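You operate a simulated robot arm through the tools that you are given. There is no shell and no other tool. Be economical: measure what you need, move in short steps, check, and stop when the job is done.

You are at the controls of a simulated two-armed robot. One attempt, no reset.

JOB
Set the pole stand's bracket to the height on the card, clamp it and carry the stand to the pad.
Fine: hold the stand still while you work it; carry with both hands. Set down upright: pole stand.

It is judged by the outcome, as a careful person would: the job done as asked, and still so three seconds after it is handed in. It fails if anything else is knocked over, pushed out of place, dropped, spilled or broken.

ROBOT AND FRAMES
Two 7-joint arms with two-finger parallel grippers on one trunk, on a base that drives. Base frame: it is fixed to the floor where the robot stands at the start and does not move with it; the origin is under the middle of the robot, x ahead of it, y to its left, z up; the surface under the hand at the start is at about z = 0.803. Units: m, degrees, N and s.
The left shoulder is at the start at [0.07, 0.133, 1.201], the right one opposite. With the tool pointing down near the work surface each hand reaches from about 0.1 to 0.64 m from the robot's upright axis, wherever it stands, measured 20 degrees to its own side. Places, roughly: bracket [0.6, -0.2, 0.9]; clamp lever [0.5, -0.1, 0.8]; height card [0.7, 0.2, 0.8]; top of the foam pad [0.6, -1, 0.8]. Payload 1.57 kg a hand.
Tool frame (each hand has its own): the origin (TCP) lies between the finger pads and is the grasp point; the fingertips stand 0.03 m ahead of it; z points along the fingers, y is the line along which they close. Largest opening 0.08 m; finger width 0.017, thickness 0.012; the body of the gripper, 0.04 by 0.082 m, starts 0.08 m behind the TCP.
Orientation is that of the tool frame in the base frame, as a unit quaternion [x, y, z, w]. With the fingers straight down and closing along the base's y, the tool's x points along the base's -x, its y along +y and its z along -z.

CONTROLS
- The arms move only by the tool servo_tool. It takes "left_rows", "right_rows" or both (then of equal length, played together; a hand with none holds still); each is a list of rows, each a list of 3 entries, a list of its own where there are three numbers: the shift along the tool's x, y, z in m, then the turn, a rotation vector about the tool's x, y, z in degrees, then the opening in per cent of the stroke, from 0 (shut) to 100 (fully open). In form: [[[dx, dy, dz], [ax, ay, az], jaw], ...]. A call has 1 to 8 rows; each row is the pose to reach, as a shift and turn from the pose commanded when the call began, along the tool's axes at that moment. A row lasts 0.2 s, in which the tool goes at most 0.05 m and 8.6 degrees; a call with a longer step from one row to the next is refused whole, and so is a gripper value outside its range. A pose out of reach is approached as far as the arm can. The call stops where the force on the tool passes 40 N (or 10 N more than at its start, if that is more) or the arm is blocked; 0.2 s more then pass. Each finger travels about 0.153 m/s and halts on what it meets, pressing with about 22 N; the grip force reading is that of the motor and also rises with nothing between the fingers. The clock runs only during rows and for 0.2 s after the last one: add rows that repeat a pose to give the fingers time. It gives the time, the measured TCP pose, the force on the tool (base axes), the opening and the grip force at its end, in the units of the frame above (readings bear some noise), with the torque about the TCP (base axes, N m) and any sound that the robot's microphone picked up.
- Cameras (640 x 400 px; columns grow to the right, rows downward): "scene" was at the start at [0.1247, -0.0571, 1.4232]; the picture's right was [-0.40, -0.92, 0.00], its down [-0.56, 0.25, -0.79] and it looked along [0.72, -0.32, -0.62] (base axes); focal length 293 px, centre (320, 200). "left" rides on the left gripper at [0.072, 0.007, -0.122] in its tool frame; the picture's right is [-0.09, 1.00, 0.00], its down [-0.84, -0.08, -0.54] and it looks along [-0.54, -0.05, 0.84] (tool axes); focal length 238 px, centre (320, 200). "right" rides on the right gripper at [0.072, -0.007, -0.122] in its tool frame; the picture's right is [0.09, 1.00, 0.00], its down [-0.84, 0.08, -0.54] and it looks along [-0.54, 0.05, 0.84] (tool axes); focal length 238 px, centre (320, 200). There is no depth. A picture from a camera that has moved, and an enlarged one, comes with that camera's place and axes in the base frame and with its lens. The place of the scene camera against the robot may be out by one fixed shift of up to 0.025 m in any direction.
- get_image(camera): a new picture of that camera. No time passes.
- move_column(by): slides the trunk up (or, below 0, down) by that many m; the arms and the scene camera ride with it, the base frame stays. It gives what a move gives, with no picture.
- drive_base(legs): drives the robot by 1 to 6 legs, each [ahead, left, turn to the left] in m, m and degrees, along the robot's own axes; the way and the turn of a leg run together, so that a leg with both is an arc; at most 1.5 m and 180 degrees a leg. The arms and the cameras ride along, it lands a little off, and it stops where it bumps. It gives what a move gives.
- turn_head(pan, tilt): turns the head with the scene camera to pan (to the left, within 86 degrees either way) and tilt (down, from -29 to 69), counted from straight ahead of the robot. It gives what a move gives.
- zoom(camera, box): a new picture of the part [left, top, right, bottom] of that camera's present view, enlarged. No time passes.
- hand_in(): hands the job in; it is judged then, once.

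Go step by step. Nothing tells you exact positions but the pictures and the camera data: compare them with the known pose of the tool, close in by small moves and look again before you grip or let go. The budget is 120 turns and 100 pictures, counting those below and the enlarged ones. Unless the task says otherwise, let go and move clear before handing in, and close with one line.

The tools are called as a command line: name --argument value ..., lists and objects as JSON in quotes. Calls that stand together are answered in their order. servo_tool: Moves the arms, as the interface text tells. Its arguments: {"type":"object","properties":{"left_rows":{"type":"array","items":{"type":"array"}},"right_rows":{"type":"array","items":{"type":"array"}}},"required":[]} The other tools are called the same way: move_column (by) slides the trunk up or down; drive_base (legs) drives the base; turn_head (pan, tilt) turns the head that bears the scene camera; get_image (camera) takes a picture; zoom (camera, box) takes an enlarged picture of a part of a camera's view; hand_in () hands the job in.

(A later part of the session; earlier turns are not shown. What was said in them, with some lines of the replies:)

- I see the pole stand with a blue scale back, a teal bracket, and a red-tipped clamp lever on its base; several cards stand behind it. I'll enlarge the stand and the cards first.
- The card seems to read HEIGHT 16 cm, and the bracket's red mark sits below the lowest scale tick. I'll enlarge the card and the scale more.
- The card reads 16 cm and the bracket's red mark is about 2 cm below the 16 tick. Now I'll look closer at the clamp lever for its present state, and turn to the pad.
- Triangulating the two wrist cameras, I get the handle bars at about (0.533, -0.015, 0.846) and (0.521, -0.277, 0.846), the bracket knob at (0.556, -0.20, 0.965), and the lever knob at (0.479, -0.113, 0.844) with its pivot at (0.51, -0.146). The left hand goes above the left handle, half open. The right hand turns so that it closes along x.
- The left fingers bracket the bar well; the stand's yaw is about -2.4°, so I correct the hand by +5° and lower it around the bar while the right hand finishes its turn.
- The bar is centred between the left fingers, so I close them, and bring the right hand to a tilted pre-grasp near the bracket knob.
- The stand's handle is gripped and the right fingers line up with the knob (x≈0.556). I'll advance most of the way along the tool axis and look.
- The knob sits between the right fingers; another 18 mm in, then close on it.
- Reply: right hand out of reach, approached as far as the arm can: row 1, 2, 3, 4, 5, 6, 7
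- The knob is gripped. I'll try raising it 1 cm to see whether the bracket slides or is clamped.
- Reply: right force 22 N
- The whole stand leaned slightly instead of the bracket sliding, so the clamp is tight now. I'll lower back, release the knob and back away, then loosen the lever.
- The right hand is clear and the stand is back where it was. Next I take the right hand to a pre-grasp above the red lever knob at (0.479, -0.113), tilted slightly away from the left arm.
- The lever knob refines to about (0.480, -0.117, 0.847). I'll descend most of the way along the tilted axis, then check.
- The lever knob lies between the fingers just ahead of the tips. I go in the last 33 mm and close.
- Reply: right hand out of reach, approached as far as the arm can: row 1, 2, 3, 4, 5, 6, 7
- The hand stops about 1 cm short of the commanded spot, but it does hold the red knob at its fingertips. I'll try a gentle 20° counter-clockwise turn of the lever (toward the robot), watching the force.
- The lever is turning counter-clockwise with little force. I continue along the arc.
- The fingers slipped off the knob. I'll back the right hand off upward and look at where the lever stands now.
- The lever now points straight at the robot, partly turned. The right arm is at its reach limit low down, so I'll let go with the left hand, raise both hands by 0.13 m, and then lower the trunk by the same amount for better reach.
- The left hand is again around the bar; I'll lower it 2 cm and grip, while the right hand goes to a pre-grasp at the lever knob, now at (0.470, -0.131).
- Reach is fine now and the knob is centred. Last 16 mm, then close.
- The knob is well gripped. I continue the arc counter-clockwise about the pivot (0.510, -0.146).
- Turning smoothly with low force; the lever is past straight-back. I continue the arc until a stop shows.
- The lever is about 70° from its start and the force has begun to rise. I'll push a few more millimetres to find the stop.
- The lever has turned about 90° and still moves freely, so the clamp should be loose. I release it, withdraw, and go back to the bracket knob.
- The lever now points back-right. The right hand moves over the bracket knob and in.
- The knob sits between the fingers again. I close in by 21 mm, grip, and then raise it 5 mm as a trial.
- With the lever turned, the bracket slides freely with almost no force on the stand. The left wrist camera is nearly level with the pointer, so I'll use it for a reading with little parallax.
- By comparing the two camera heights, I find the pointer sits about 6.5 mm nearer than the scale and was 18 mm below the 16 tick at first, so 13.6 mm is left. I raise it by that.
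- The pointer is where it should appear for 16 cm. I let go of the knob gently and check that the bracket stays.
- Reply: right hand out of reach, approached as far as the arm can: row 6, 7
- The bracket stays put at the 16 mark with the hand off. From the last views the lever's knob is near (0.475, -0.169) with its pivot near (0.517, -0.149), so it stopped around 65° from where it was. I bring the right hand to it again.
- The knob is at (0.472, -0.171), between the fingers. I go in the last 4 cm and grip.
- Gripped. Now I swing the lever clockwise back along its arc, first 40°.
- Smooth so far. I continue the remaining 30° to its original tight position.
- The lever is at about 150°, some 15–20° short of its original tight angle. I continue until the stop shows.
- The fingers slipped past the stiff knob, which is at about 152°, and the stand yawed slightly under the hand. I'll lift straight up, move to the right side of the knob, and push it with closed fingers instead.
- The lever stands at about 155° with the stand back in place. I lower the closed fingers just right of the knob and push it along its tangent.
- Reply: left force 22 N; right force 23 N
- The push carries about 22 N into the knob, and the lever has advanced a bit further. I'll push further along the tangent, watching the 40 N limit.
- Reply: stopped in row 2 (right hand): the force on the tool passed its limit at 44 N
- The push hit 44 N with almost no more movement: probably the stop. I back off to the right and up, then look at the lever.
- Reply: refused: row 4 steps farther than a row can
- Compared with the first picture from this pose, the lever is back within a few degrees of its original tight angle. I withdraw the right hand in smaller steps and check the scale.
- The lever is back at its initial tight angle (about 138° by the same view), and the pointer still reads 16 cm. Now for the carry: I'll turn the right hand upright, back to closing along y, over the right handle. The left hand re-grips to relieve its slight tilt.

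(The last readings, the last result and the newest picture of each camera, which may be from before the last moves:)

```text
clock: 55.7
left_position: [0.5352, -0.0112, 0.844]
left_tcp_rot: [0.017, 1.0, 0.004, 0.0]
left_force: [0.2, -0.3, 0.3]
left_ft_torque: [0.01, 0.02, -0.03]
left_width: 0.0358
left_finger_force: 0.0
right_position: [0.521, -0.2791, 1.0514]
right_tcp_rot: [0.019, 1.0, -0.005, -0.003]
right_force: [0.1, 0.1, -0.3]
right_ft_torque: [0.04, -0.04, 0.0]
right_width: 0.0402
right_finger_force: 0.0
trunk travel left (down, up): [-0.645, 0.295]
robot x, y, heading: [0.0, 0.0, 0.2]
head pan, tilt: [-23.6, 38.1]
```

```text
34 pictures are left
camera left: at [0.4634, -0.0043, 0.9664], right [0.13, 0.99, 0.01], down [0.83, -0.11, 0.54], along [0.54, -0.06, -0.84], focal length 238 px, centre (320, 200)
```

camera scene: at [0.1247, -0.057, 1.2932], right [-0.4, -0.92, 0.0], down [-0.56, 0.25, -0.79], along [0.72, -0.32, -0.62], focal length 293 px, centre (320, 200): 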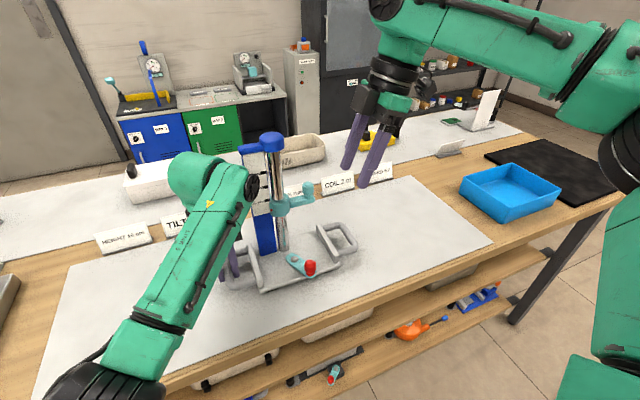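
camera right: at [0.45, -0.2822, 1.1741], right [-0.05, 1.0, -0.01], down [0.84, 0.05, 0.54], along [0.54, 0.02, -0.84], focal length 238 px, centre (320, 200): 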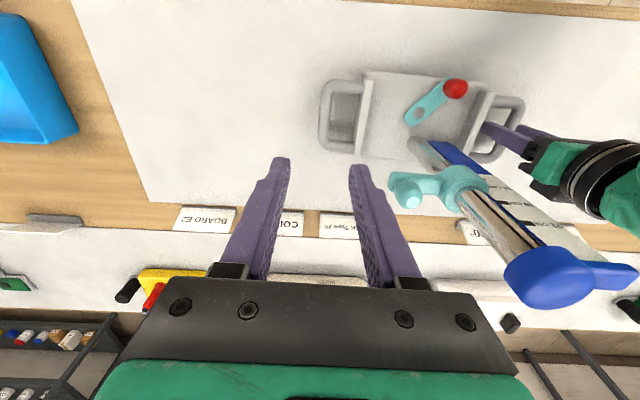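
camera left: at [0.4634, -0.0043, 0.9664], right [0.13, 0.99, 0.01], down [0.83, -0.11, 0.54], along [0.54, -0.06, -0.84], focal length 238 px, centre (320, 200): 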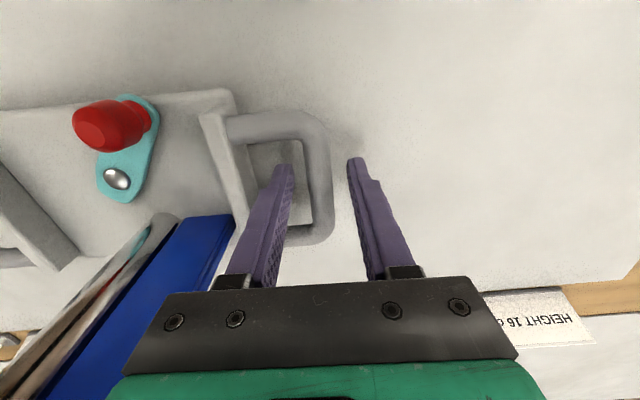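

The right handle's bar is at about (0.526, -0.274). I lower the right hand to just above it and look.

servo_tool --right_rows '[[[-0.002, 0.002, 0.04], [0, 0, 0], 50], [[-0.004, 0.004, 0.08], [0, 0, 0], 50], [[-0.005, 0.005, 0.12], [0, 0, 0], 50], [[-0.005, 0.005, 0.15], [0, 0, 0], 50], [[-0.005, 0.005, 0.165], [0, 0, 0], 50], [[-0.005, 0.005, 0.165], [0, 0, 0], 50]]'

get_image --camera "right"

```text
clock: 57.1
left_position: [0.5349, -0.0121, 0.8439]
left_tcp_rot: [0.018, 1.0, 0.004, 0.0]
left_force: [-0.1, 0.3, -0.8]
left_ft_torque: [0.01, -0.03, -0.03]
left_width: 0.0359
left_finger_force: 0.1
right_position: [0.5254, -0.2758, 0.8859]
right_tcp_rot: [0.019, 1.0, -0.004, -0.002]
right_force: [-1.1, 0.3, -0.8]
right_ft_torque: [0.0, -0.01, -0.02]
right_width: 0.0401
right_finger_force: 0.0
trunk travel left (down, up): [-0.645, 0.295]
robot x, y, heading: [0.0012, -0.001, 0.1]
head pan, tilt: [-23.6, 38.1]
```

```text
33 pictures are left
camera right: at [0.4543, -0.2789, 1.0084], right [-0.06, 1.0, -0.01], down [0.84, 0.05, 0.54], along [0.54, 0.02, -0.84], focal length 238 px, centre (320, 200)
```

right: 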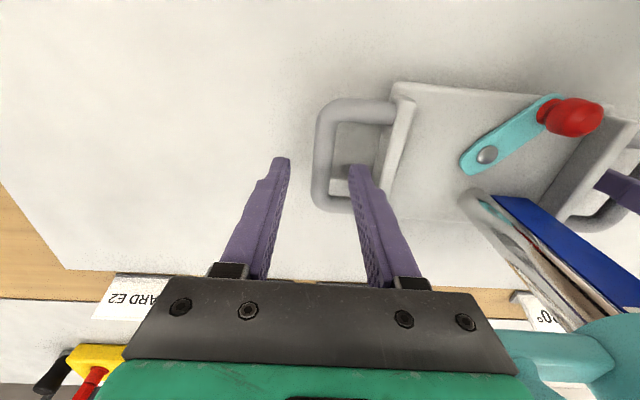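

The bar runs between the fingers. I go down 4 cm and close both hands on their bars.

servo_tool --right_rows '[[[0, 0, 0.02], [0, 0, 0], 50], [[0, 0, 0.041], [0, 0, 0], 50], [[0, 0, 0.041], [0, 0, 0], 30], [[0, 0, 0.041], [0, 0, 0], 15], [[0, 0, 0.041], [0, 0, 0], 0], [[0, 0, 0.041], [0, 0, 0], 0], [[0, 0, 0.041], [0, 0, 0], 0]]' --left_rows '[[[0, 0, 0], [0, 0, 0], 45], [[0, 0, 0], [0, 0, 0], 45], [[0, 0, 0], [0, 0, 0], 30], [[0, 0, 0], [0, 0, 0], 15], [[0, 0, 0], [0, 0, 0], 0], [[0, 0, 0], [0, 0, 0], 0], [[0, 0, 0], [0, 0, 0], 0]]'

get_image --camera "right"

get_image --camera "scene"

```text
clock: 58.7
left_position: [0.5351, -0.014, 0.8449]
left_tcp_rot: [0.019, 1.0, 0.003, 0.0]
left_force: [-0.5, -18.1, -0.1]
left_ft_torque: [-0.21, 0.04, 0.05]
left_width: 0.0155
left_finger_force: 21.9
right_position: [0.5249, -0.2757, 0.8445]
right_tcp_rot: [0.018, 1.0, -0.004, -0.003]
right_force: [0.2, 18.1, 0.1]
right_ft_torque: [0.25, -0.05, -0.01]
right_width: 0.0154
right_finger_force: 22.3
trunk travel left (down, up): [-0.645, 0.295]
robot x, y, heading: [0.0023, -0.001, 0.1]
head pan, tilt: [-23.6, 38.1]
```

```text
32 pictures are left
camera right: at [0.4545, -0.2788, 0.9679], right [-0.06, 1.0, -0.01], down [0.84, 0.05, 0.54], along [0.54, 0.03, -0.84], focal length 238 px, centre (320, 200)
```

right: 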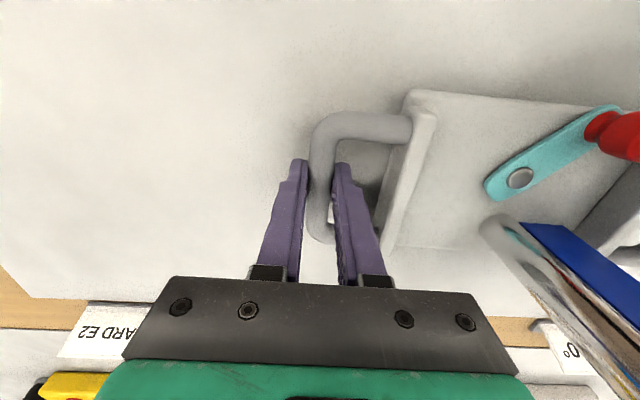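

```text
31 pictures are left
camera scene: at [0.1253, -0.0573, 1.2931], right [-0.4, -0.92, 0.0], down [-0.57, 0.25, -0.79], along [0.72, -0.32, -0.62], focal length 293 px, centre (320, 200)
```

scene: 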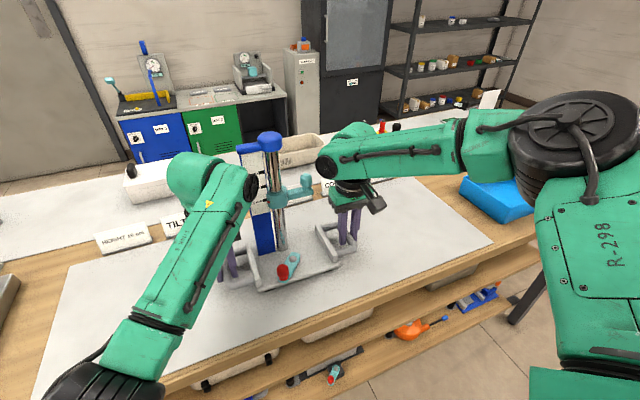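

Both handles are gripped, with about 18 N of pull between the hands. I ease the hands together by a millimetre each, then lift with the trunk so both rise together.

servo_tool --right_rows '[[[0, 0.0009, 0], [0, 0, 0], 0], [[0, 0.0009, 0], [0, 0, 0], 0]]' --left_rows '[[[0, -0.0009, 0], [0, 0, 0], 0], [[0, -0.0009, 0], [0, 0, 0], 0]]'

move_column --by 0.02

get_image --camera "scene"

```text
clock: 59.3
left_position: [0.5354, -0.0131, 0.8437]
left_tcp_rot: [0.018, 1.0, 0.004, 0.0]
left_force: [-0.9, -19.3, 0.1]
left_ft_torque: [-0.21, -0.1, 0.02]
left_width: 0.0157
left_finger_force: 21.7
right_position: [0.526, -0.2749, 0.8454]
right_tcp_rot: [0.018, 1.0, -0.004, -0.003]
right_force: [1.3, 18.0, -0.1]
right_ft_torque: [0.21, 0.03, 0.0]
right_width: 0.0158
right_finger_force: 22.3
trunk travel left (down, up): [-0.645, 0.295]
robot x, y, heading: [0.0, 0.0001, -0.1]
head pan, tilt: [-23.6, 38.1]
```

```text
clock: 60.0
left_position: [0.5345, -0.0134, 0.8652]
left_tcp_rot: [0.018, 1.0, 0.005, 0.0]
left_force: [-0.9, -19.8, -2.5]
left_ft_torque: [-0.26, 0.04, 0.01]
left_width: 0.0159
left_finger_force: 21.9
right_position: [0.5258, -0.2759, 0.865]
right_tcp_rot: [0.018, 1.0, -0.004, -0.003]
right_force: [1.0, 18.5, -0.9]
right_ft_torque: [0.23, -0.02, 0.06]
right_width: 0.0156
right_finger_force: 22.5
trunk travel left (down, up): [-0.665, 0.275]
robot x, y, heading: [-0.0001, 0.001, -0.3]
head pan, tilt: [-23.6, 38.1]
```

```text
30 pictures are left
camera scene: at [0.1258, -0.0574, 1.3131], right [-0.4, -0.92, 0.0], down [-0.57, 0.25, -0.79], along [0.72, -0.32, -0.62], focal length 293 px, centre (320, 200)
```

scene: 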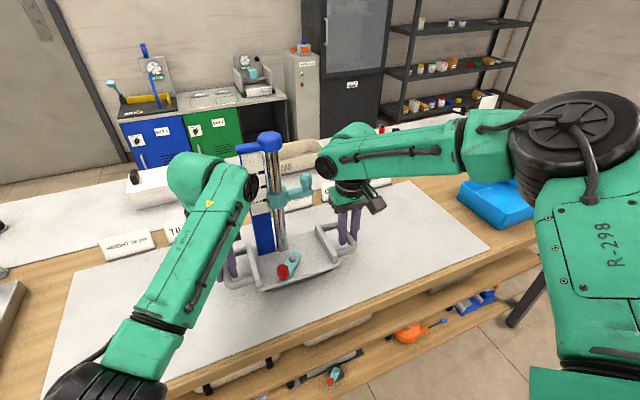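

The stand lifts level and is light (about 3–4 N in all). I lift a further 11 cm to clear the blue tray, then drive sideways to the right in steps.

move_column --by 0.11

drive_base --legs '[[0, -0.2, 0]]'

turn_head --pan -40 --tilt 38

get_image --camera "scene"

```text
clock: 61.4
left_position: [0.5348, -0.0134, 0.9726]
left_tcp_rot: [0.018, 1.0, 0.005, 0.0]
left_force: [0.3, -20.4, -2.5]
left_ft_torque: [-0.23, -0.05, 0.02]
left_width: 0.0156
left_finger_force: 22.1
right_position: [0.525, -0.2751, 0.9746]
right_tcp_rot: [0.017, 1.0, -0.004, -0.003]
right_force: [1.0, 21.0, -1.3]
right_ft_torque: [0.28, 0.06, 0.01]
right_width: 0.0155
right_finger_force: 22.7
trunk travel left (down, up): [-0.775, 0.165]
robot x, y, heading: [-0.0001, -0.0014, -0.0]
head pan, tilt: [-23.6, 38.1]
```

```text
clock: 63.0
left_position: [0.5349, -0.2119, 0.9744]
left_tcp_rot: [0.016, 1.0, 0.003, 0.0]
left_force: [-1.3, -21.2, -2.1]
left_ft_torque: [-0.25, -0.04, 0.0]
left_width: 0.0155
left_finger_force: 21.7
right_position: [0.5274, -0.4733, 0.9762]
right_tcp_rot: [0.017, 1.0, -0.004, -0.003]
right_force: [0.2, 22.5, -2.7]
right_ft_torque: [0.27, 0.02, 0.0]
right_width: 0.0156
right_finger_force: 22.0
trunk travel left (down, up): [-0.775, 0.165]
robot x, y, heading: [0.0016, -0.2013, 0.2]
head pan, tilt: [-23.6, 38.1]
```

```text
clock: 63.8
left_position: [0.5351, -0.2134, 0.9739]
left_tcp_rot: [0.015, 1.0, 0.004, 0.0]
left_force: [-0.2, -1.9, -3.2]
left_ft_torque: [0.02, 0.04, 0.01]
left_width: 0.0157
left_finger_force: 22.0
right_position: [0.5266, -0.4744, 0.9753]
right_tcp_rot: [0.016, 1.0, -0.004, -0.003]
right_force: [-1.1, 1.8, -2.2]
right_ft_torque: [-0.02, -0.03, 0.06]
right_width: 0.0157
right_finger_force: 22.3
trunk travel left (down, up): [-0.775, 0.165]
robot x, y, heading: [-0.0021, -0.1994, 0.6]
head pan, tilt: [-40.0, 38.0]
```

```text
29 pictures are left
camera scene: at [0.1134, -0.2797, 1.4231], right [-0.64, -0.77, 0.0], down [-0.47, 0.39, -0.79], along [0.6, -0.5, -0.62], focal length 293 px, centre (320, 200)
```

scene: 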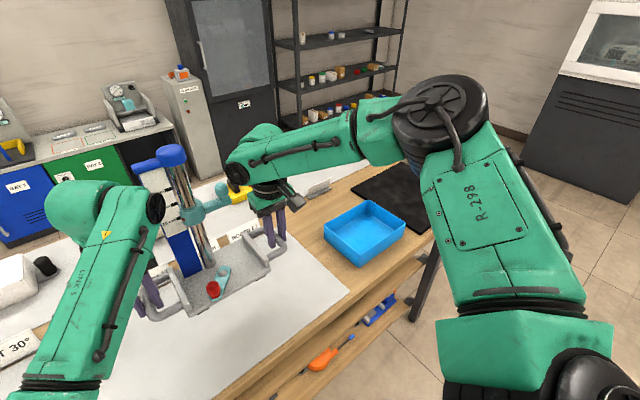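

The stand hangs steady and will clear the tray. I drive on to the right.

drive_base --legs '[[0, -0.35, 0], [0, -0.3, 0]]'

turn_head --pan -15 --tilt 45

get_image --camera "scene"

get_image --camera "left"

get_image --camera "right"

```text
clock: 67.7
left_position: [0.537, -0.8646, 0.9736]
left_tcp_rot: [0.017, 1.0, 0.004, -0.001]
left_force: [0.0, -3.7, -3.4]
left_ft_torque: [-0.03, -0.01, -0.03]
left_width: 0.0157
left_finger_force: 22.1
right_position: [0.5267, -1.1253, 0.976]
right_tcp_rot: [0.017, 1.0, -0.005, -0.002]
right_force: [-0.6, 3.1, -1.8]
right_ft_torque: [0.03, 0.04, 0.0]
right_width: 0.0154
right_finger_force: 22.2
trunk travel left (down, up): [-0.775, 0.165]
robot x, y, heading: [0.0006, -0.8521, 0.1]
head pan, tilt: [-40.0, 38.0]
```

```text
clock: 68.6
left_position: [0.5369, -0.8646, 0.9724]
left_tcp_rot: [0.017, 1.0, 0.004, 0.001]
left_force: [-0.7, -0.5, -2.8]
left_ft_torque: [0.05, 0.08, 0.01]
left_width: 0.0156
left_finger_force: 22.0
right_position: [0.5263, -1.1264, 0.9747]
right_tcp_rot: [0.016, 1.0, -0.003, -0.004]
right_force: [-1.5, 1.4, -2.3]
right_ft_torque: [0.01, 0.0, 0.02]
right_width: 0.0155
right_finger_force: 22.0
trunk travel left (down, up): [-0.775, 0.165]
robot x, y, heading: [0.0019, -0.8504, -0.0]
head pan, tilt: [-15.0, 45.0]
```

```text
28 pictures are left
camera scene: at [0.126, -0.8963, 1.4129], right [-0.26, -0.97, 0.0], down [-0.68, 0.18, -0.71], along [0.68, -0.18, -0.71], focal length 293 px, centre (320, 200)
```

scene: 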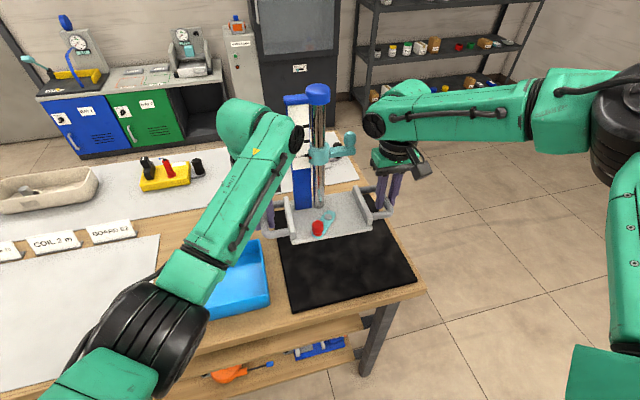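

```text
27 pictures are left
camera left: at [0.465, -0.8573, 1.0962], right [0.13, 0.99, 0.01], down [0.83, -0.11, 0.54], along [0.54, -0.06, -0.84], focal length 238 px, centre (320, 200)
```

left: 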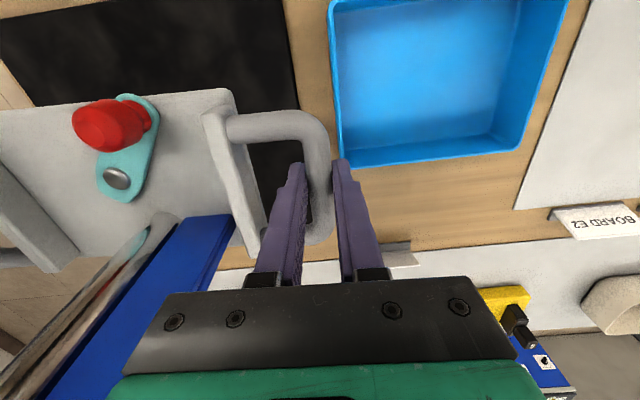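

```text
26 pictures are left
camera right: at [0.4558, -1.1302, 1.0978], right [-0.06, 1.0, -0.01], down [0.84, 0.05, 0.54], along [0.54, 0.03, -0.84], focal length 238 px, centre (320, 200)
```

right: 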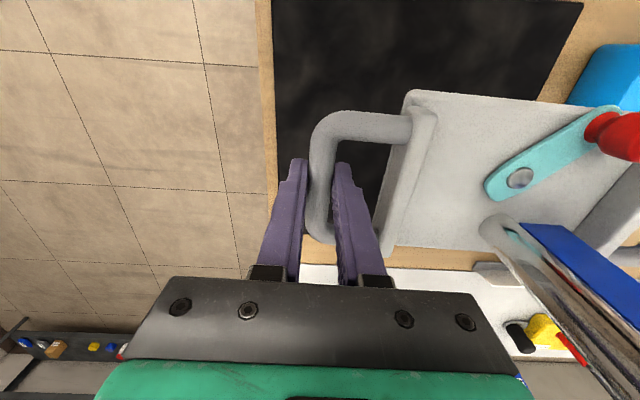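

From the wrist cameras the pad spans y from about -0.884 to -1.178, so its centre is -1.031; the stand's centre is at -0.995. I drive 36 mm further and lower most of the way.

drive_base --legs '[[0, -0.036, 0]]'

move_column --by -0.09

get_image --camera "scene"

get_image --camera "left"

get_image --camera "right"

```text
clock: 69.4
left_position: [0.5368, -0.8962, 0.9746]
left_tcp_rot: [0.016, 1.0, 0.002, 0.0]
left_force: [0.6, 0.8, -2.4]
left_ft_torque: [-0.11, -0.06, -0.05]
left_width: 0.0155
left_finger_force: 22.2
right_position: [0.5264, -1.1578, 0.9761]
right_tcp_rot: [0.016, 1.0, -0.006, -0.002]
right_force: [0.7, 0.6, -2.9]
right_ft_torque: [-0.07, 0.15, -0.05]
right_width: 0.0157
right_finger_force: 22.6
trunk travel left (down, up): [-0.775, 0.165]
robot x, y, heading: [0.0025, -0.893, 0.3]
head pan, tilt: [-15.0, 45.0]
```

```text
clock: 70.7
left_position: [0.537, -0.9006, 0.8841]
left_tcp_rot: [0.016, 1.0, 0.005, -0.001]
left_force: [-0.1, -1.1, -1.8]
left_ft_torque: [-0.02, 0.07, 0.05]
left_width: 0.0155
left_finger_force: 22.0
right_position: [0.5264, -1.161, 0.8859]
right_tcp_rot: [0.017, 1.0, -0.004, -0.003]
right_force: [-0.1, 0.0, -2.3]
right_ft_torque: [-0.02, -0.04, -0.01]
right_width: 0.0155
right_finger_force: 22.2
trunk travel left (down, up): [-0.685, 0.255]
robot x, y, heading: [-0.0023, -0.8868, 0.1]
head pan, tilt: [-15.0, 45.0]
```

```text
25 pictures are left
camera scene: at [0.1257, -0.9318, 1.323], right [-0.26, -0.97, 0.0], down [-0.68, 0.18, -0.71], along [0.68, -0.18, -0.71], focal length 293 px, centre (320, 200)
```

scene: 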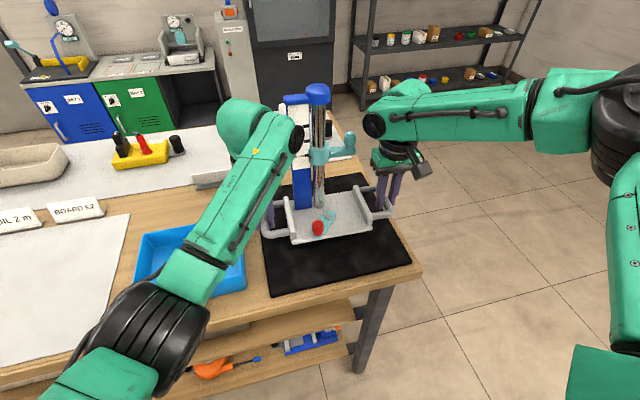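

```text
24 pictures are left
camera left: at [0.4648, -0.8925, 1.0063], right [0.13, 0.99, 0.01], down [0.83, -0.11, 0.54], along [0.54, -0.06, -0.84], focal length 238 px, centre (320, 200)
```

left: 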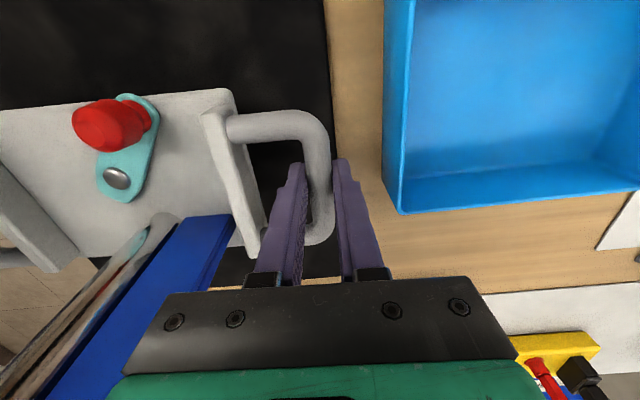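

```text
23 pictures are left
camera right: at [0.4557, -1.1654, 1.0079], right [-0.06, 1.0, -0.01], down [0.84, 0.05, 0.54], along [0.54, 0.03, -0.84], focal length 238 px, centre (320, 200)
```

right: 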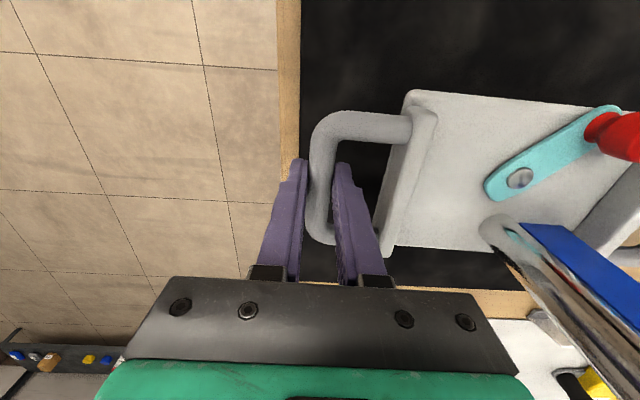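

The plate is well inside the pad. I lower in small steps and watch the force for contact.

move_column --by -0.018

move_column --by -0.006

move_column --by -0.004

```text
clock: 71.3
left_position: [0.5354, -0.9001, 0.8655]
left_tcp_rot: [0.017, 1.0, 0.004, 0.0]
left_force: [0.0, -0.1, -2.2]
left_ft_torque: [0.02, 0.0, 0.03]
left_width: 0.0156
left_finger_force: 22.1
right_position: [0.526, -1.1626, 0.8678]
right_tcp_rot: [0.016, 1.0, -0.003, -0.002]
right_force: [0.0, -0.5, -1.4]
right_ft_torque: [0.0, 0.04, -0.01]
right_width: 0.0157
right_finger_force: 22.4
trunk travel left (down, up): [-0.667, 0.273]
robot x, y, heading: [0.0045, -0.8873, 0.2]
head pan, tilt: [-15.0, 45.0]
```

```text
clock: 71.9
left_position: [0.5354, -0.8997, 0.8607]
left_tcp_rot: [0.016, 1.0, 0.004, 0.0]
left_force: [-0.3, 1.2, -2.9]
left_ft_torque: [-0.04, 0.0, 0.0]
left_width: 0.0157
left_finger_force: 22.7
right_position: [0.5266, -1.162, 0.8622]
right_tcp_rot: [0.016, 1.0, -0.004, -0.005]
right_force: [-0.2, 0.1, -2.3]
right_ft_torque: [-0.03, 0.01, 0.0]
right_width: 0.0156
right_finger_force: 21.8
trunk travel left (down, up): [-0.661, 0.279]
robot x, y, heading: [0.0, -0.8866, 0.1]
head pan, tilt: [-15.0, 45.0]
```

```text
clock: 72.4
left_position: [0.5365, -0.9002, 0.8556]
left_tcp_rot: [0.016, 1.0, 0.005, 0.0]
left_force: [0.1, 0.2, -2.8]
left_ft_torque: [-0.03, 0.02, -0.01]
left_width: 0.0155
left_finger_force: 22.1
right_position: [0.5268, -1.1617, 0.8577]
right_tcp_rot: [0.017, 1.0, -0.003, -0.004]
right_force: [-0.1, -0.2, -2.0]
right_ft_torque: [-0.02, 0.0, -0.02]
right_width: 0.0156
right_finger_force: 21.8
trunk travel left (down, up): [-0.657, 0.283]
robot x, y, heading: [-0.0017, -0.8909, -0.0]
head pan, tilt: [-15.0, 45.0]
```

No contact yet (bottom about 11 mm above table level). I continue in 3 mm steps.

move_column --by -0.003

move_column --by -0.003

```text
clock: 72.9
left_position: [0.5361, -0.8999, 0.8538]
left_tcp_rot: [0.016, 1.0, 0.004, -0.001]
left_force: [-1.2, 1.1, -0.3]
left_ft_torque: [0.01, -0.01, -0.01]
left_width: 0.0158
left_finger_force: 22.0
right_position: [0.5256, -1.1614, 0.8551]
right_tcp_rot: [0.017, 1.0, -0.005, -0.002]
right_force: [0.2, -0.5, -1.0]
right_ft_torque: [0.01, -0.07, 0.0]
right_width: 0.0154
right_finger_force: 22.3
trunk travel left (down, up): [-0.654, 0.286]
robot x, y, heading: [0.0012, -0.888, 0.2]
head pan, tilt: [-15.0, 45.0]
```

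```text
clock: 73.5
left_position: [0.5352, -0.8996, 0.8521]
left_tcp_rot: [0.016, 1.0, 0.004, 0.003]
left_force: [7.8, 0.1, 14.0]
left_ft_torque: [0.04, 0.2, -0.01]
left_width: 0.0157
left_finger_force: 21.8
right_position: [0.5274, -1.1627, 0.8556]
right_tcp_rot: [0.016, 1.0, -0.004, 0.0]
right_force: [4.3, -4.0, 13.6]
right_ft_torque: [0.0, 0.42, 0.02]
right_width: 0.0159
right_finger_force: 22.8
trunk travel left (down, up): [-0.651, 0.289]
robot x, y, heading: [0.0052, -0.8864, 0.2]
head pan, tilt: [-15.0, 45.0]
```

The stand is on the pad (about 14 N a hand). I ease up 1.5 mm and open both hands together.

move_column --by -0.0

move_column --by 0.0015

servo_tool --left_rows '[[[0, 0, 0], [0, 0, 0], 25], [[0, 0, 0], [0, 0, 0], 45], [[0, 0, 0], [0, 0, 0], 45], [[0, 0, 0], [0, 0, 0], 45]]' --right_rows '[[[0, 0, 0], [0, 0, 0], 25], [[0, 0, 0], [0, 0, 0], 45], [[0, 0, 0], [0, 0, 0], 45], [[0, 0, 0], [0, 0, 0], 45]]'

get_image --camera "left"

get_image --camera "right"

```text
clock: 74.0
left_position: [0.5357, -0.9, 0.8514]
left_tcp_rot: [0.016, 1.0, 0.004, 0.003]
left_force: [10.9, -0.5, 17.9]
left_ft_torque: [0.04, -0.21, -0.03]
left_width: 0.0158
left_finger_force: 22.6
right_position: [0.5251, -1.1618, 0.8546]
right_tcp_rot: [0.016, 1.0, -0.005, 0.0]
right_force: [8.4, -4.7, 20.0]
right_ft_torque: [-0.07, -0.02, 0.03]
right_width: 0.0155
right_finger_force: 22.5
trunk travel left (down, up): [-0.651, 0.289]
robot x, y, heading: [0.0041, -0.8908, -0.2]
head pan, tilt: [-15.0, 45.0]
```

```text
clock: 74.5
left_position: [0.5346, -0.9007, 0.8522]
left_tcp_rot: [0.017, 1.0, 0.005, 0.001]
left_force: [8.8, -1.8, 14.5]
left_ft_torque: [-0.02, -0.31, 0.02]
left_width: 0.0155
left_finger_force: 22.4
right_position: [0.5259, -1.1607, 0.8547]
right_tcp_rot: [0.017, 1.0, -0.005, -0.001]
right_force: [9.7, -5.7, 16.6]
right_ft_torque: [-0.07, -0.37, 0.01]
right_width: 0.0157
right_finger_force: 22.1
trunk travel left (down, up): [-0.652, 0.288]
robot x, y, heading: [0.0011, -0.8883, 0.1]
head pan, tilt: [-15.0, 45.0]
```

```text
clock: 75.5
left_position: [0.5356, -0.9017, 0.8522]
left_tcp_rot: [0.017, 1.0, 0.005, 0.0]
left_force: [0.2, -0.6, 0.2]
left_ft_torque: [0.0, -0.01, 0.02]
left_width: 0.0361
left_finger_force: 0.1
right_position: [0.5256, -1.1618, 0.8531]
right_tcp_rot: [0.018, 1.0, -0.004, -0.003]
right_force: [-0.3, 0.1, 0.9]
right_ft_torque: [0.0, -0.02, 0.02]
right_width: 0.0358
right_finger_force: 0.0
trunk travel left (down, up): [-0.652, 0.288]
robot x, y, heading: [-0.0009, -0.8852, 0.2]
head pan, tilt: [-15.0, 45.0]
```

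```text
22 pictures are left
camera left: at [0.4642, -0.8922, 0.974], right [0.13, 0.99, 0.01], down [0.83, -0.11, 0.54], along [0.54, -0.06, -0.84], focal length 238 px, centre (320, 200)
```

left: 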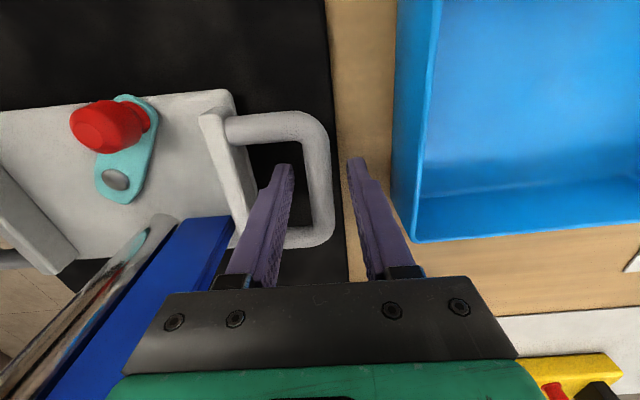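

```text
21 pictures are left
camera right: at [0.4551, -1.1651, 0.9757], right [-0.06, 1.0, -0.01], down [0.84, 0.05, 0.54], along [0.54, 0.03, -0.84], focal length 238 px, centre (320, 200)
```

right: 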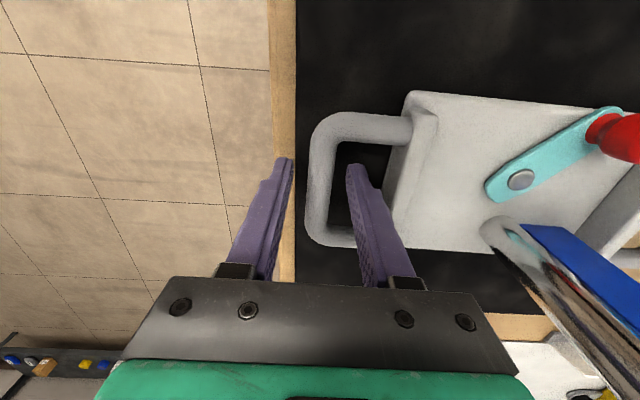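

Both hands are free of the bars and the stand sits on the pad. I raise the hands straight up.

servo_tool --left_rows '[[[0, 0, -0.02], [0, 0, 0], 45], [[0, 0, -0.05], [0, 0, 0], 45], [[0, 0, -0.09], [0, 0, 0], 45], [[0, 0.02, -0.13], [0, 0, 0], 45], [[0, 0.06, -0.15], [0, 0, 0], 45], [[0, 0.1, -0.17], [0, 0, 0], 45], [[0.02, 0.14, -0.19], [0, 0, 0], 45], [[0.02, 0.14, -0.19], [0, 0, 0], 45]]' --right_rows '[[[0, 0, -0.02], [0, 0, 0], 45], [[0, 0, -0.05], [0, 0, 0], 45], [[0, 0, -0.09], [0, 0, 0], 45], [[0, -0.02, -0.13], [0, 0, 0], 45], [[0, -0.05, -0.15], [0, 0, 0], 45], [[0, -0.08, -0.17], [0, 0, 0], 45], [[0.02, -0.1, -0.19], [0, 0, 0], 45], [[0.02, -0.1, -0.19], [0, 0, 0], 45]]'

turn_head --pan -15 --tilt 35

get_image --camera "scene"

```text
clock: 77.3
left_position: [0.5194, -0.7615, 1.0402]
left_tcp_rot: [0.016, 1.0, 0.005, -0.002]
left_force: [0.3, 0.2, -0.1]
left_ft_torque: [0.0, 0.02, -0.01]
left_width: 0.0361
left_finger_force: 0.1
right_position: [0.5063, -1.26, 1.044]
right_tcp_rot: [0.017, 1.0, -0.004, -0.004]
right_force: [0.5, -0.3, -0.6]
right_ft_torque: [0.0, -0.01, -0.02]
right_width: 0.036
right_finger_force: 0.1
trunk travel left (down, up): [-0.652, 0.288]
robot x, y, heading: [0.0028, -0.8843, 0.3]
head pan, tilt: [-15.0, 45.0]
```

```text
clock: 78.0
left_position: [0.5191, -0.7601, 1.0421]
left_tcp_rot: [0.017, 1.0, 0.005, 0.0]
left_force: [-0.4, -0.1, 0.2]
left_ft_torque: [0.0, -0.02, 0.0]
left_width: 0.0362
left_finger_force: 0.0
right_position: [0.5048, -1.2587, 1.0443]
right_tcp_rot: [0.016, 1.0, -0.003, -0.002]
right_force: [0.1, -0.7, 0.3]
right_ft_torque: [-0.01, 0.0, -0.02]
right_width: 0.036
right_finger_force: 0.0
trunk travel left (down, up): [-0.652, 0.288]
robot x, y, heading: [0.001, -0.889, 0.1]
head pan, tilt: [-15.0, 35.0]
```

```text
20 pictures are left
camera scene: at [0.1317, -0.9331, 1.3053], right [-0.26, -0.97, 0.0], down [-0.56, 0.15, -0.82], along [0.79, -0.21, -0.57], focal length 293 px, centre (320, 200)
```

scene: 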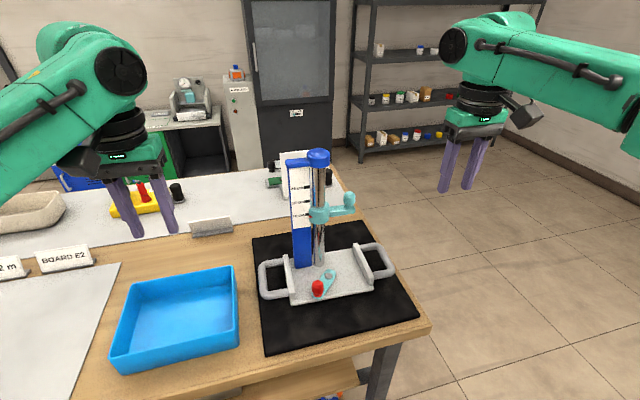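

The stand is upright on the pad, and the tray and cards are untouched. For a last height check I take a close view here and one from a raised trunk.

zoom --camera "scene" --box '[280, 185, 344, 225]'

move_column --by 0.25

get_image --camera "scene"

```text
10.00 times, centred on (312, 205) of scene
camera zoom: at [0.1317, -0.9331, 1.3053], right [-0.26, -0.97, 0.0], down [-0.56, 0.15, -0.82], along [0.79, -0.21, -0.57], focal length 2930 px, centre (400, 150)
```

zoom: 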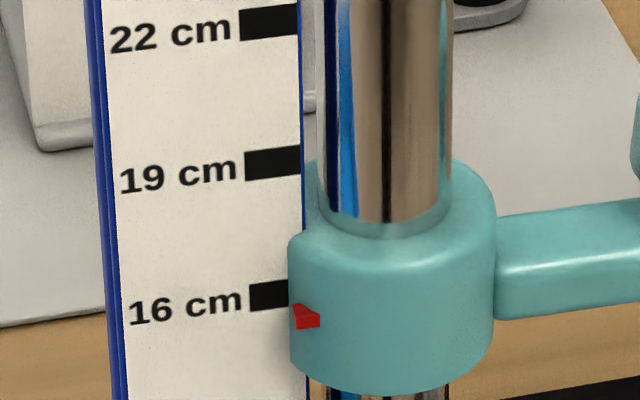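

```text
clock: 80.6
left_position: [0.52, -0.7594, 1.2926]
left_tcp_rot: [0.017, 1.0, 0.004, 0.0]
left_force: [-0.2, -0.2, 0.7]
left_ft_torque: [-0.01, 0.02, -0.01]
left_width: 0.0358
left_finger_force: 0.1
right_position: [0.5045, -1.2599, 1.2952]
right_tcp_rot: [0.016, 1.0, -0.005, -0.002]
right_force: [0.8, 0.2, 0.1]
right_ft_torque: [-0.02, 0.0, 0.01]
right_width: 0.0357
right_finger_force: 0.0
trunk travel left (down, up): [-0.902, 0.037]
robot x, y, heading: [0.0009, -0.8905, 0.4]
head pan, tilt: [-15.0, 35.0]
```

```text
18 pictures are left
camera scene: at [0.1317, -0.9331, 1.5553], right [-0.26, -0.97, 0.0], down [-0.55, 0.15, -0.82], along [0.79, -0.21, -0.57], focal length 293 px, centre (320, 200)
```

scene: 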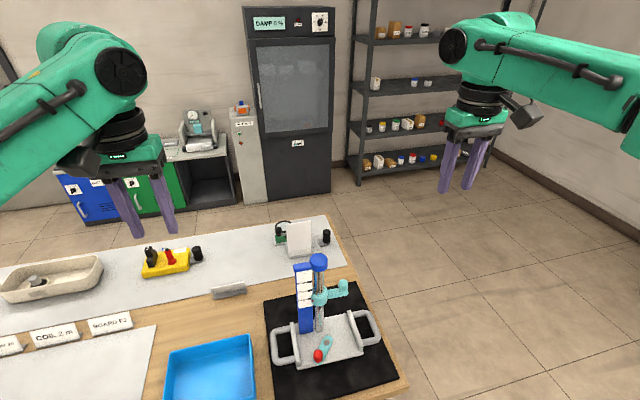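

At the known depth offset this view puts the pointer within about a millimetre of the 16 mark. One zoom from the raised camera will confirm it.

zoom --camera "scene" --box '[280, 275, 344, 315]'

zoom --camera "scene" --box '[255, 245, 415, 400]'

```text
10.00 times, centred on (312, 295) of scene
camera zoom: at [0.1317, -0.9331, 1.5553], right [-0.26, -0.97, 0.0], down [-0.55, 0.15, -0.82], along [0.79, -0.21, -0.57], focal length 2930 px, centre (400, -750)
```

zoom: 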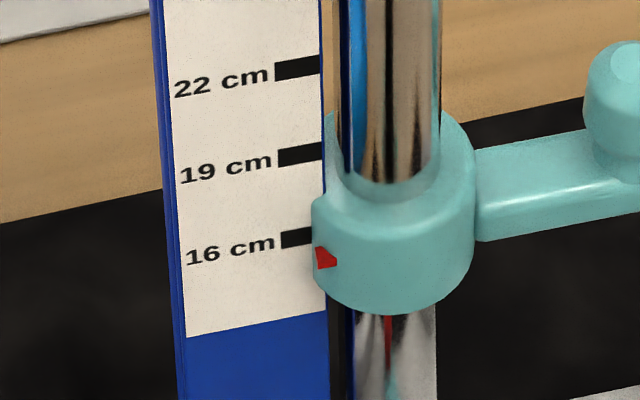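

```text
2.58 times, centred on (335, 322) of scene
camera zoom: at [0.1317, -0.9331, 1.5553], right [-0.26, -0.97, 0.0], down [-0.55, 0.15, -0.82], along [0.79, -0.21, -0.57], focal length 756 px, centre (281, -116)
```

zoom: 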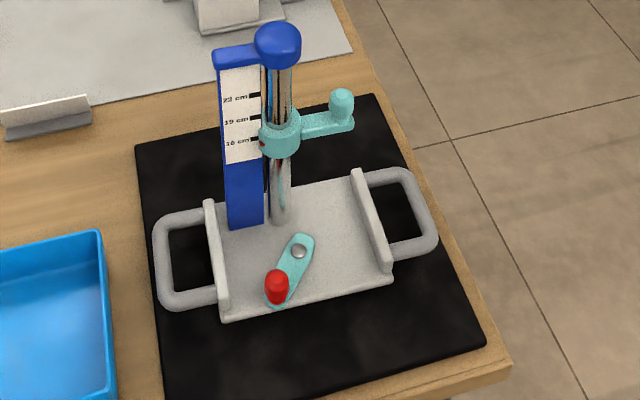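

This pair of views suggests the pointer could be up to 2 mm below the mark, so I want a level view. I lower the trunk again and bring the free right hand's camera level with the scale, well away from the stand.

move_column --by -0.25

servo_tool --right_rows '[[[0.03, 0, 0], [0, -6, 0], 60], [[0.06, 0, 0], [0, -13, 0], 80], [[0.085, 0, 0], [0, -20, 0], 100], [[0.1, 0.02, 0], [0, -27, 0], 100], [[0.1, 0.06, 0], [0, -34, 0], 100], [[0.1, 0.1, 0], [0, -41, 0], 100], [[0.1, 0.14, 0], [0, -45, 0], 100], [[0.1, 0.14, 0], [0, -45, 0], 100]]'

get_image --camera "right"

```text
clock: 83.2
left_position: [0.5193, -0.7603, 1.0411]
left_tcp_rot: [0.017, 1.0, 0.005, 0.0]
left_force: [0.0, -0.3, -0.6]
left_ft_torque: [0.0, 0.02, -0.02]
left_width: 0.0362
left_finger_force: 0.0
right_position: [0.5047, -1.2598, 1.0461]
right_tcp_rot: [0.016, 1.0, -0.004, -0.003]
right_force: [-0.1, 0.0, -0.2]
right_ft_torque: [-0.02, 0.02, -0.01]
right_width: 0.0361
right_finger_force: 0.0
trunk travel left (down, up): [-0.652, 0.288]
robot x, y, heading: [0.0003, -0.8912, -0.1]
head pan, tilt: [-15.0, 35.0]
```

```text
clock: 85.0
left_position: [0.5201, -0.7599, 1.0422]
left_tcp_rot: [0.017, 1.0, 0.004, 0.0]
left_force: [0.0, 1.4, 0.3]
left_ft_torque: [0.03, 0.01, -0.01]
left_width: 0.0361
left_finger_force: 0.1
right_position: [0.4439, -1.1384, 1.0488]
right_tcp_rot: [0.01, 0.93, -0.008, 0.368]
right_force: [0.5, 0.1, 0.1]
right_ft_torque: [-0.03, 0.01, -0.02]
right_width: 0.0799
right_finger_force: 0.1
right hand out of reach, approached as far as the arm can: row 6, 7, 8
trunk travel left (down, up): [-0.652, 0.288]
robot x, y, heading: [-0.0002, -0.8897, -0.0]
head pan, tilt: [-15.0, 35.0]
```

```text
15 pictures are left
camera right: at [0.3084, -1.1423, 1.0892], right [-0.04, 1.0, -0.07], down [0.24, 0.08, 0.97], along [0.97, 0.02, -0.25], focal length 238 px, centre (320, 200)
```

right: 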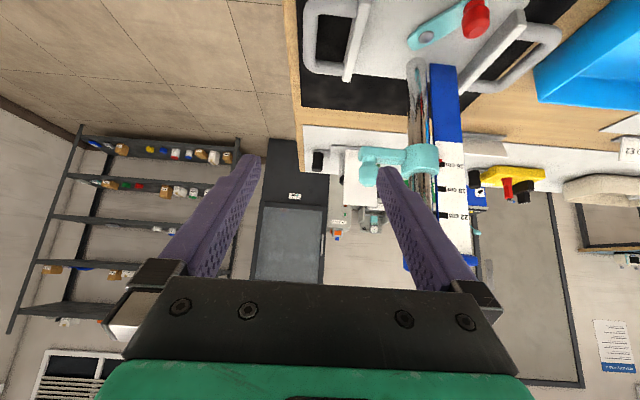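

The camera looks forward (picture upside down) and already sees the scale. I move it left 8 cm and down 10 cm in small steps, staying back from the stand.

servo_tool --right_rows '[[[0.02, 0.02, 0.01], [0, 0, 0], 100], [[0.035, 0.04, 0.03], [0, 0, 0], 100], [[0.052, 0.06, 0.05], [0, 0, 0], 100], [[0.07, 0.08, 0.07], [0, 0, 0], 100], [[0.07, 0.08, 0.07], [0, 0, 0], 100]]'

get_image --camera "right"

```text
clock: 86.2
left_position: [0.5192, -0.7603, 1.0421]
left_tcp_rot: [0.017, 1.0, 0.004, 0.0]
left_force: [0.2, -0.2, 0.0]
left_ft_torque: [0.05, 0.0, 0.02]
left_width: 0.036
left_finger_force: 0.0
right_position: [0.4471, -1.0599, 0.9508]
right_tcp_rot: [0.015, 0.925, -0.01, 0.38]
right_force: [0.1, 1.1, -0.1]
right_ft_torque: [0.04, -0.01, -0.02]
right_width: 0.0798
right_finger_force: 0.0
right hand out of reach, approached as far as the arm can: row 1, 2, 3
trunk travel left (down, up): [-0.652, 0.288]
robot x, y, heading: [0.0007, -0.8883, 0.2]
head pan, tilt: [-15.0, 35.0]
```

```text
14 pictures are left
camera right: at [0.3096, -1.0616, 0.9859], right [-0.03, 1.0, -0.07], down [0.22, 0.08, 0.97], along [0.98, 0.02, -0.22], focal length 238 px, centre (320, 200)
```

right: 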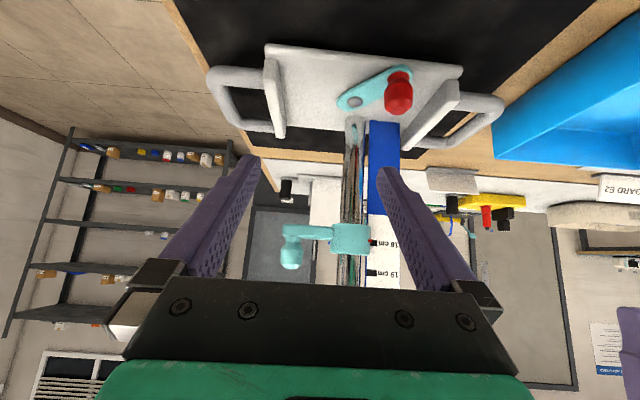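

The camera is now nearly level with the pointer. I enlarge the pointer and the scale.

zoom --camera "right" --box '[345, 222, 409, 262]'

zoom --camera "right" --box '[335, 190, 431, 290]'

```text
10.00 times, centred on (377, 242) of right
camera zoom: at [0.3096, -1.0616, 0.9859], right [-0.03, 1.0, -0.07], down [0.22, 0.08, 0.97], along [0.98, 0.02, -0.22], focal length 2384 px, centre (-250, -220)
```

zoom: 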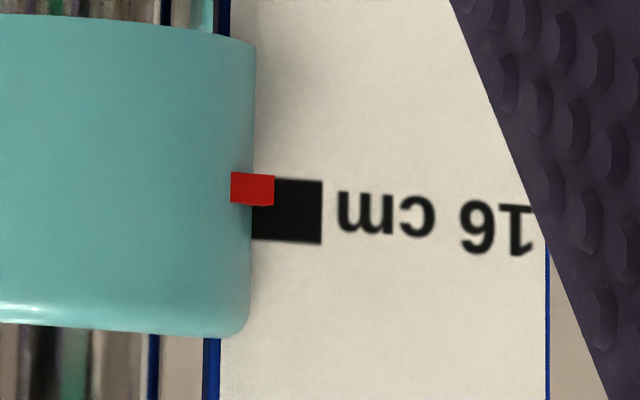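

```text
4.00 times, centred on (383, 240) of right
camera zoom: at [0.3096, -1.0616, 0.9859], right [-0.03, 1.0, -0.07], down [0.22, 0.08, 0.97], along [0.98, 0.02, -0.22], focal length 953 px, centre (68, 40)
```

zoom: 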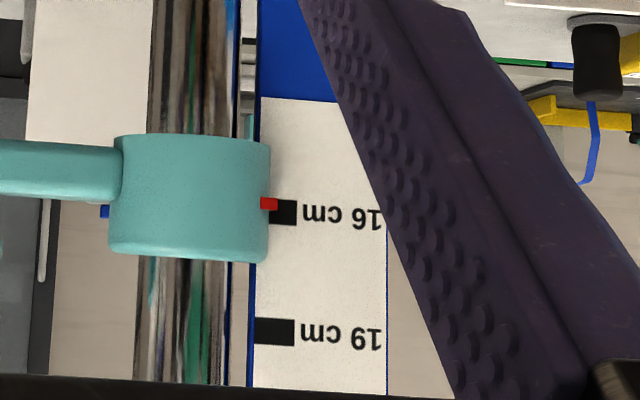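

Seen level, the pointer lies on the 16 tick, about 2 mm below its centre and within the tick's 6 mm width. The lever is at its tight angle. I accept this and withdraw the right hand the way it came.

servo_tool --right_rows '[[[-0.015, -0.015, -0.02], [0, 0, 0], 100], [[-0.03, -0.035, -0.04], [0, 0, 0], 100], [[-0.05, -0.06, -0.06], [0, 0, 0], 100], [[-0.07, -0.09, -0.08], [0, 0, 0], 100], [[-0.07, -0.12, -0.09], [0, 0, 0], 100], [[-0.07, -0.12, -0.09], [0, 0, 0], 100]]'

get_image --camera "scene"

```text
clock: 87.5
left_position: [0.5199, -0.7598, 1.0426]
left_tcp_rot: [0.017, 1.0, 0.003, 0.0]
left_force: [0.0, -0.8, -0.4]
left_ft_torque: [-0.05, 0.02, 0.01]
left_width: 0.036
left_finger_force: 0.0
right_position: [0.4313, -1.1782, 1.0675]
right_tcp_rot: [0.014, 0.925, -0.01, 0.38]
right_force: [0.3, 0.4, 0.0]
right_ft_torque: [0.0, 0.02, 0.01]
right_width: 0.0798
right_finger_force: 0.1
right hand out of reach, approached as far as the arm can: row 1, 2, 3, 4, 5, 6
trunk travel left (down, up): [-0.652, 0.288]
robot x, y, heading: [0.0024, -0.8906, -0.1]
head pan, tilt: [-15.0, 35.0]
```

```text
11 pictures are left
camera scene: at [0.132, -0.9323, 1.3053], right [-0.26, -0.97, 0.0], down [-0.55, 0.15, -0.82], along [0.79, -0.21, -0.57], focal length 293 px, centre (320, 200)
```

scene: 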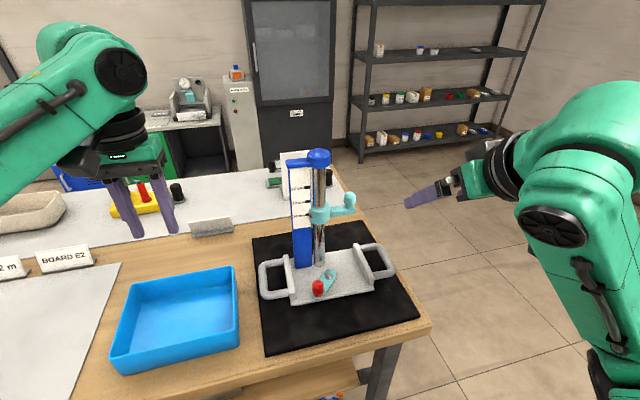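

The stand is upright on the pad, the lever is tight, both hands are clear and the tray and cards are undisturbed. I hand in.

hand_in

```text
The job is handed in.
```

The bracket is set to the 16 cm tick, about 2 mm below its centre in a level view. The lever is turned back to its original tight angle, and the stand was carried with both hands and stands upright on the foam pad. I did not retest the clamp by pulling on the bracket.
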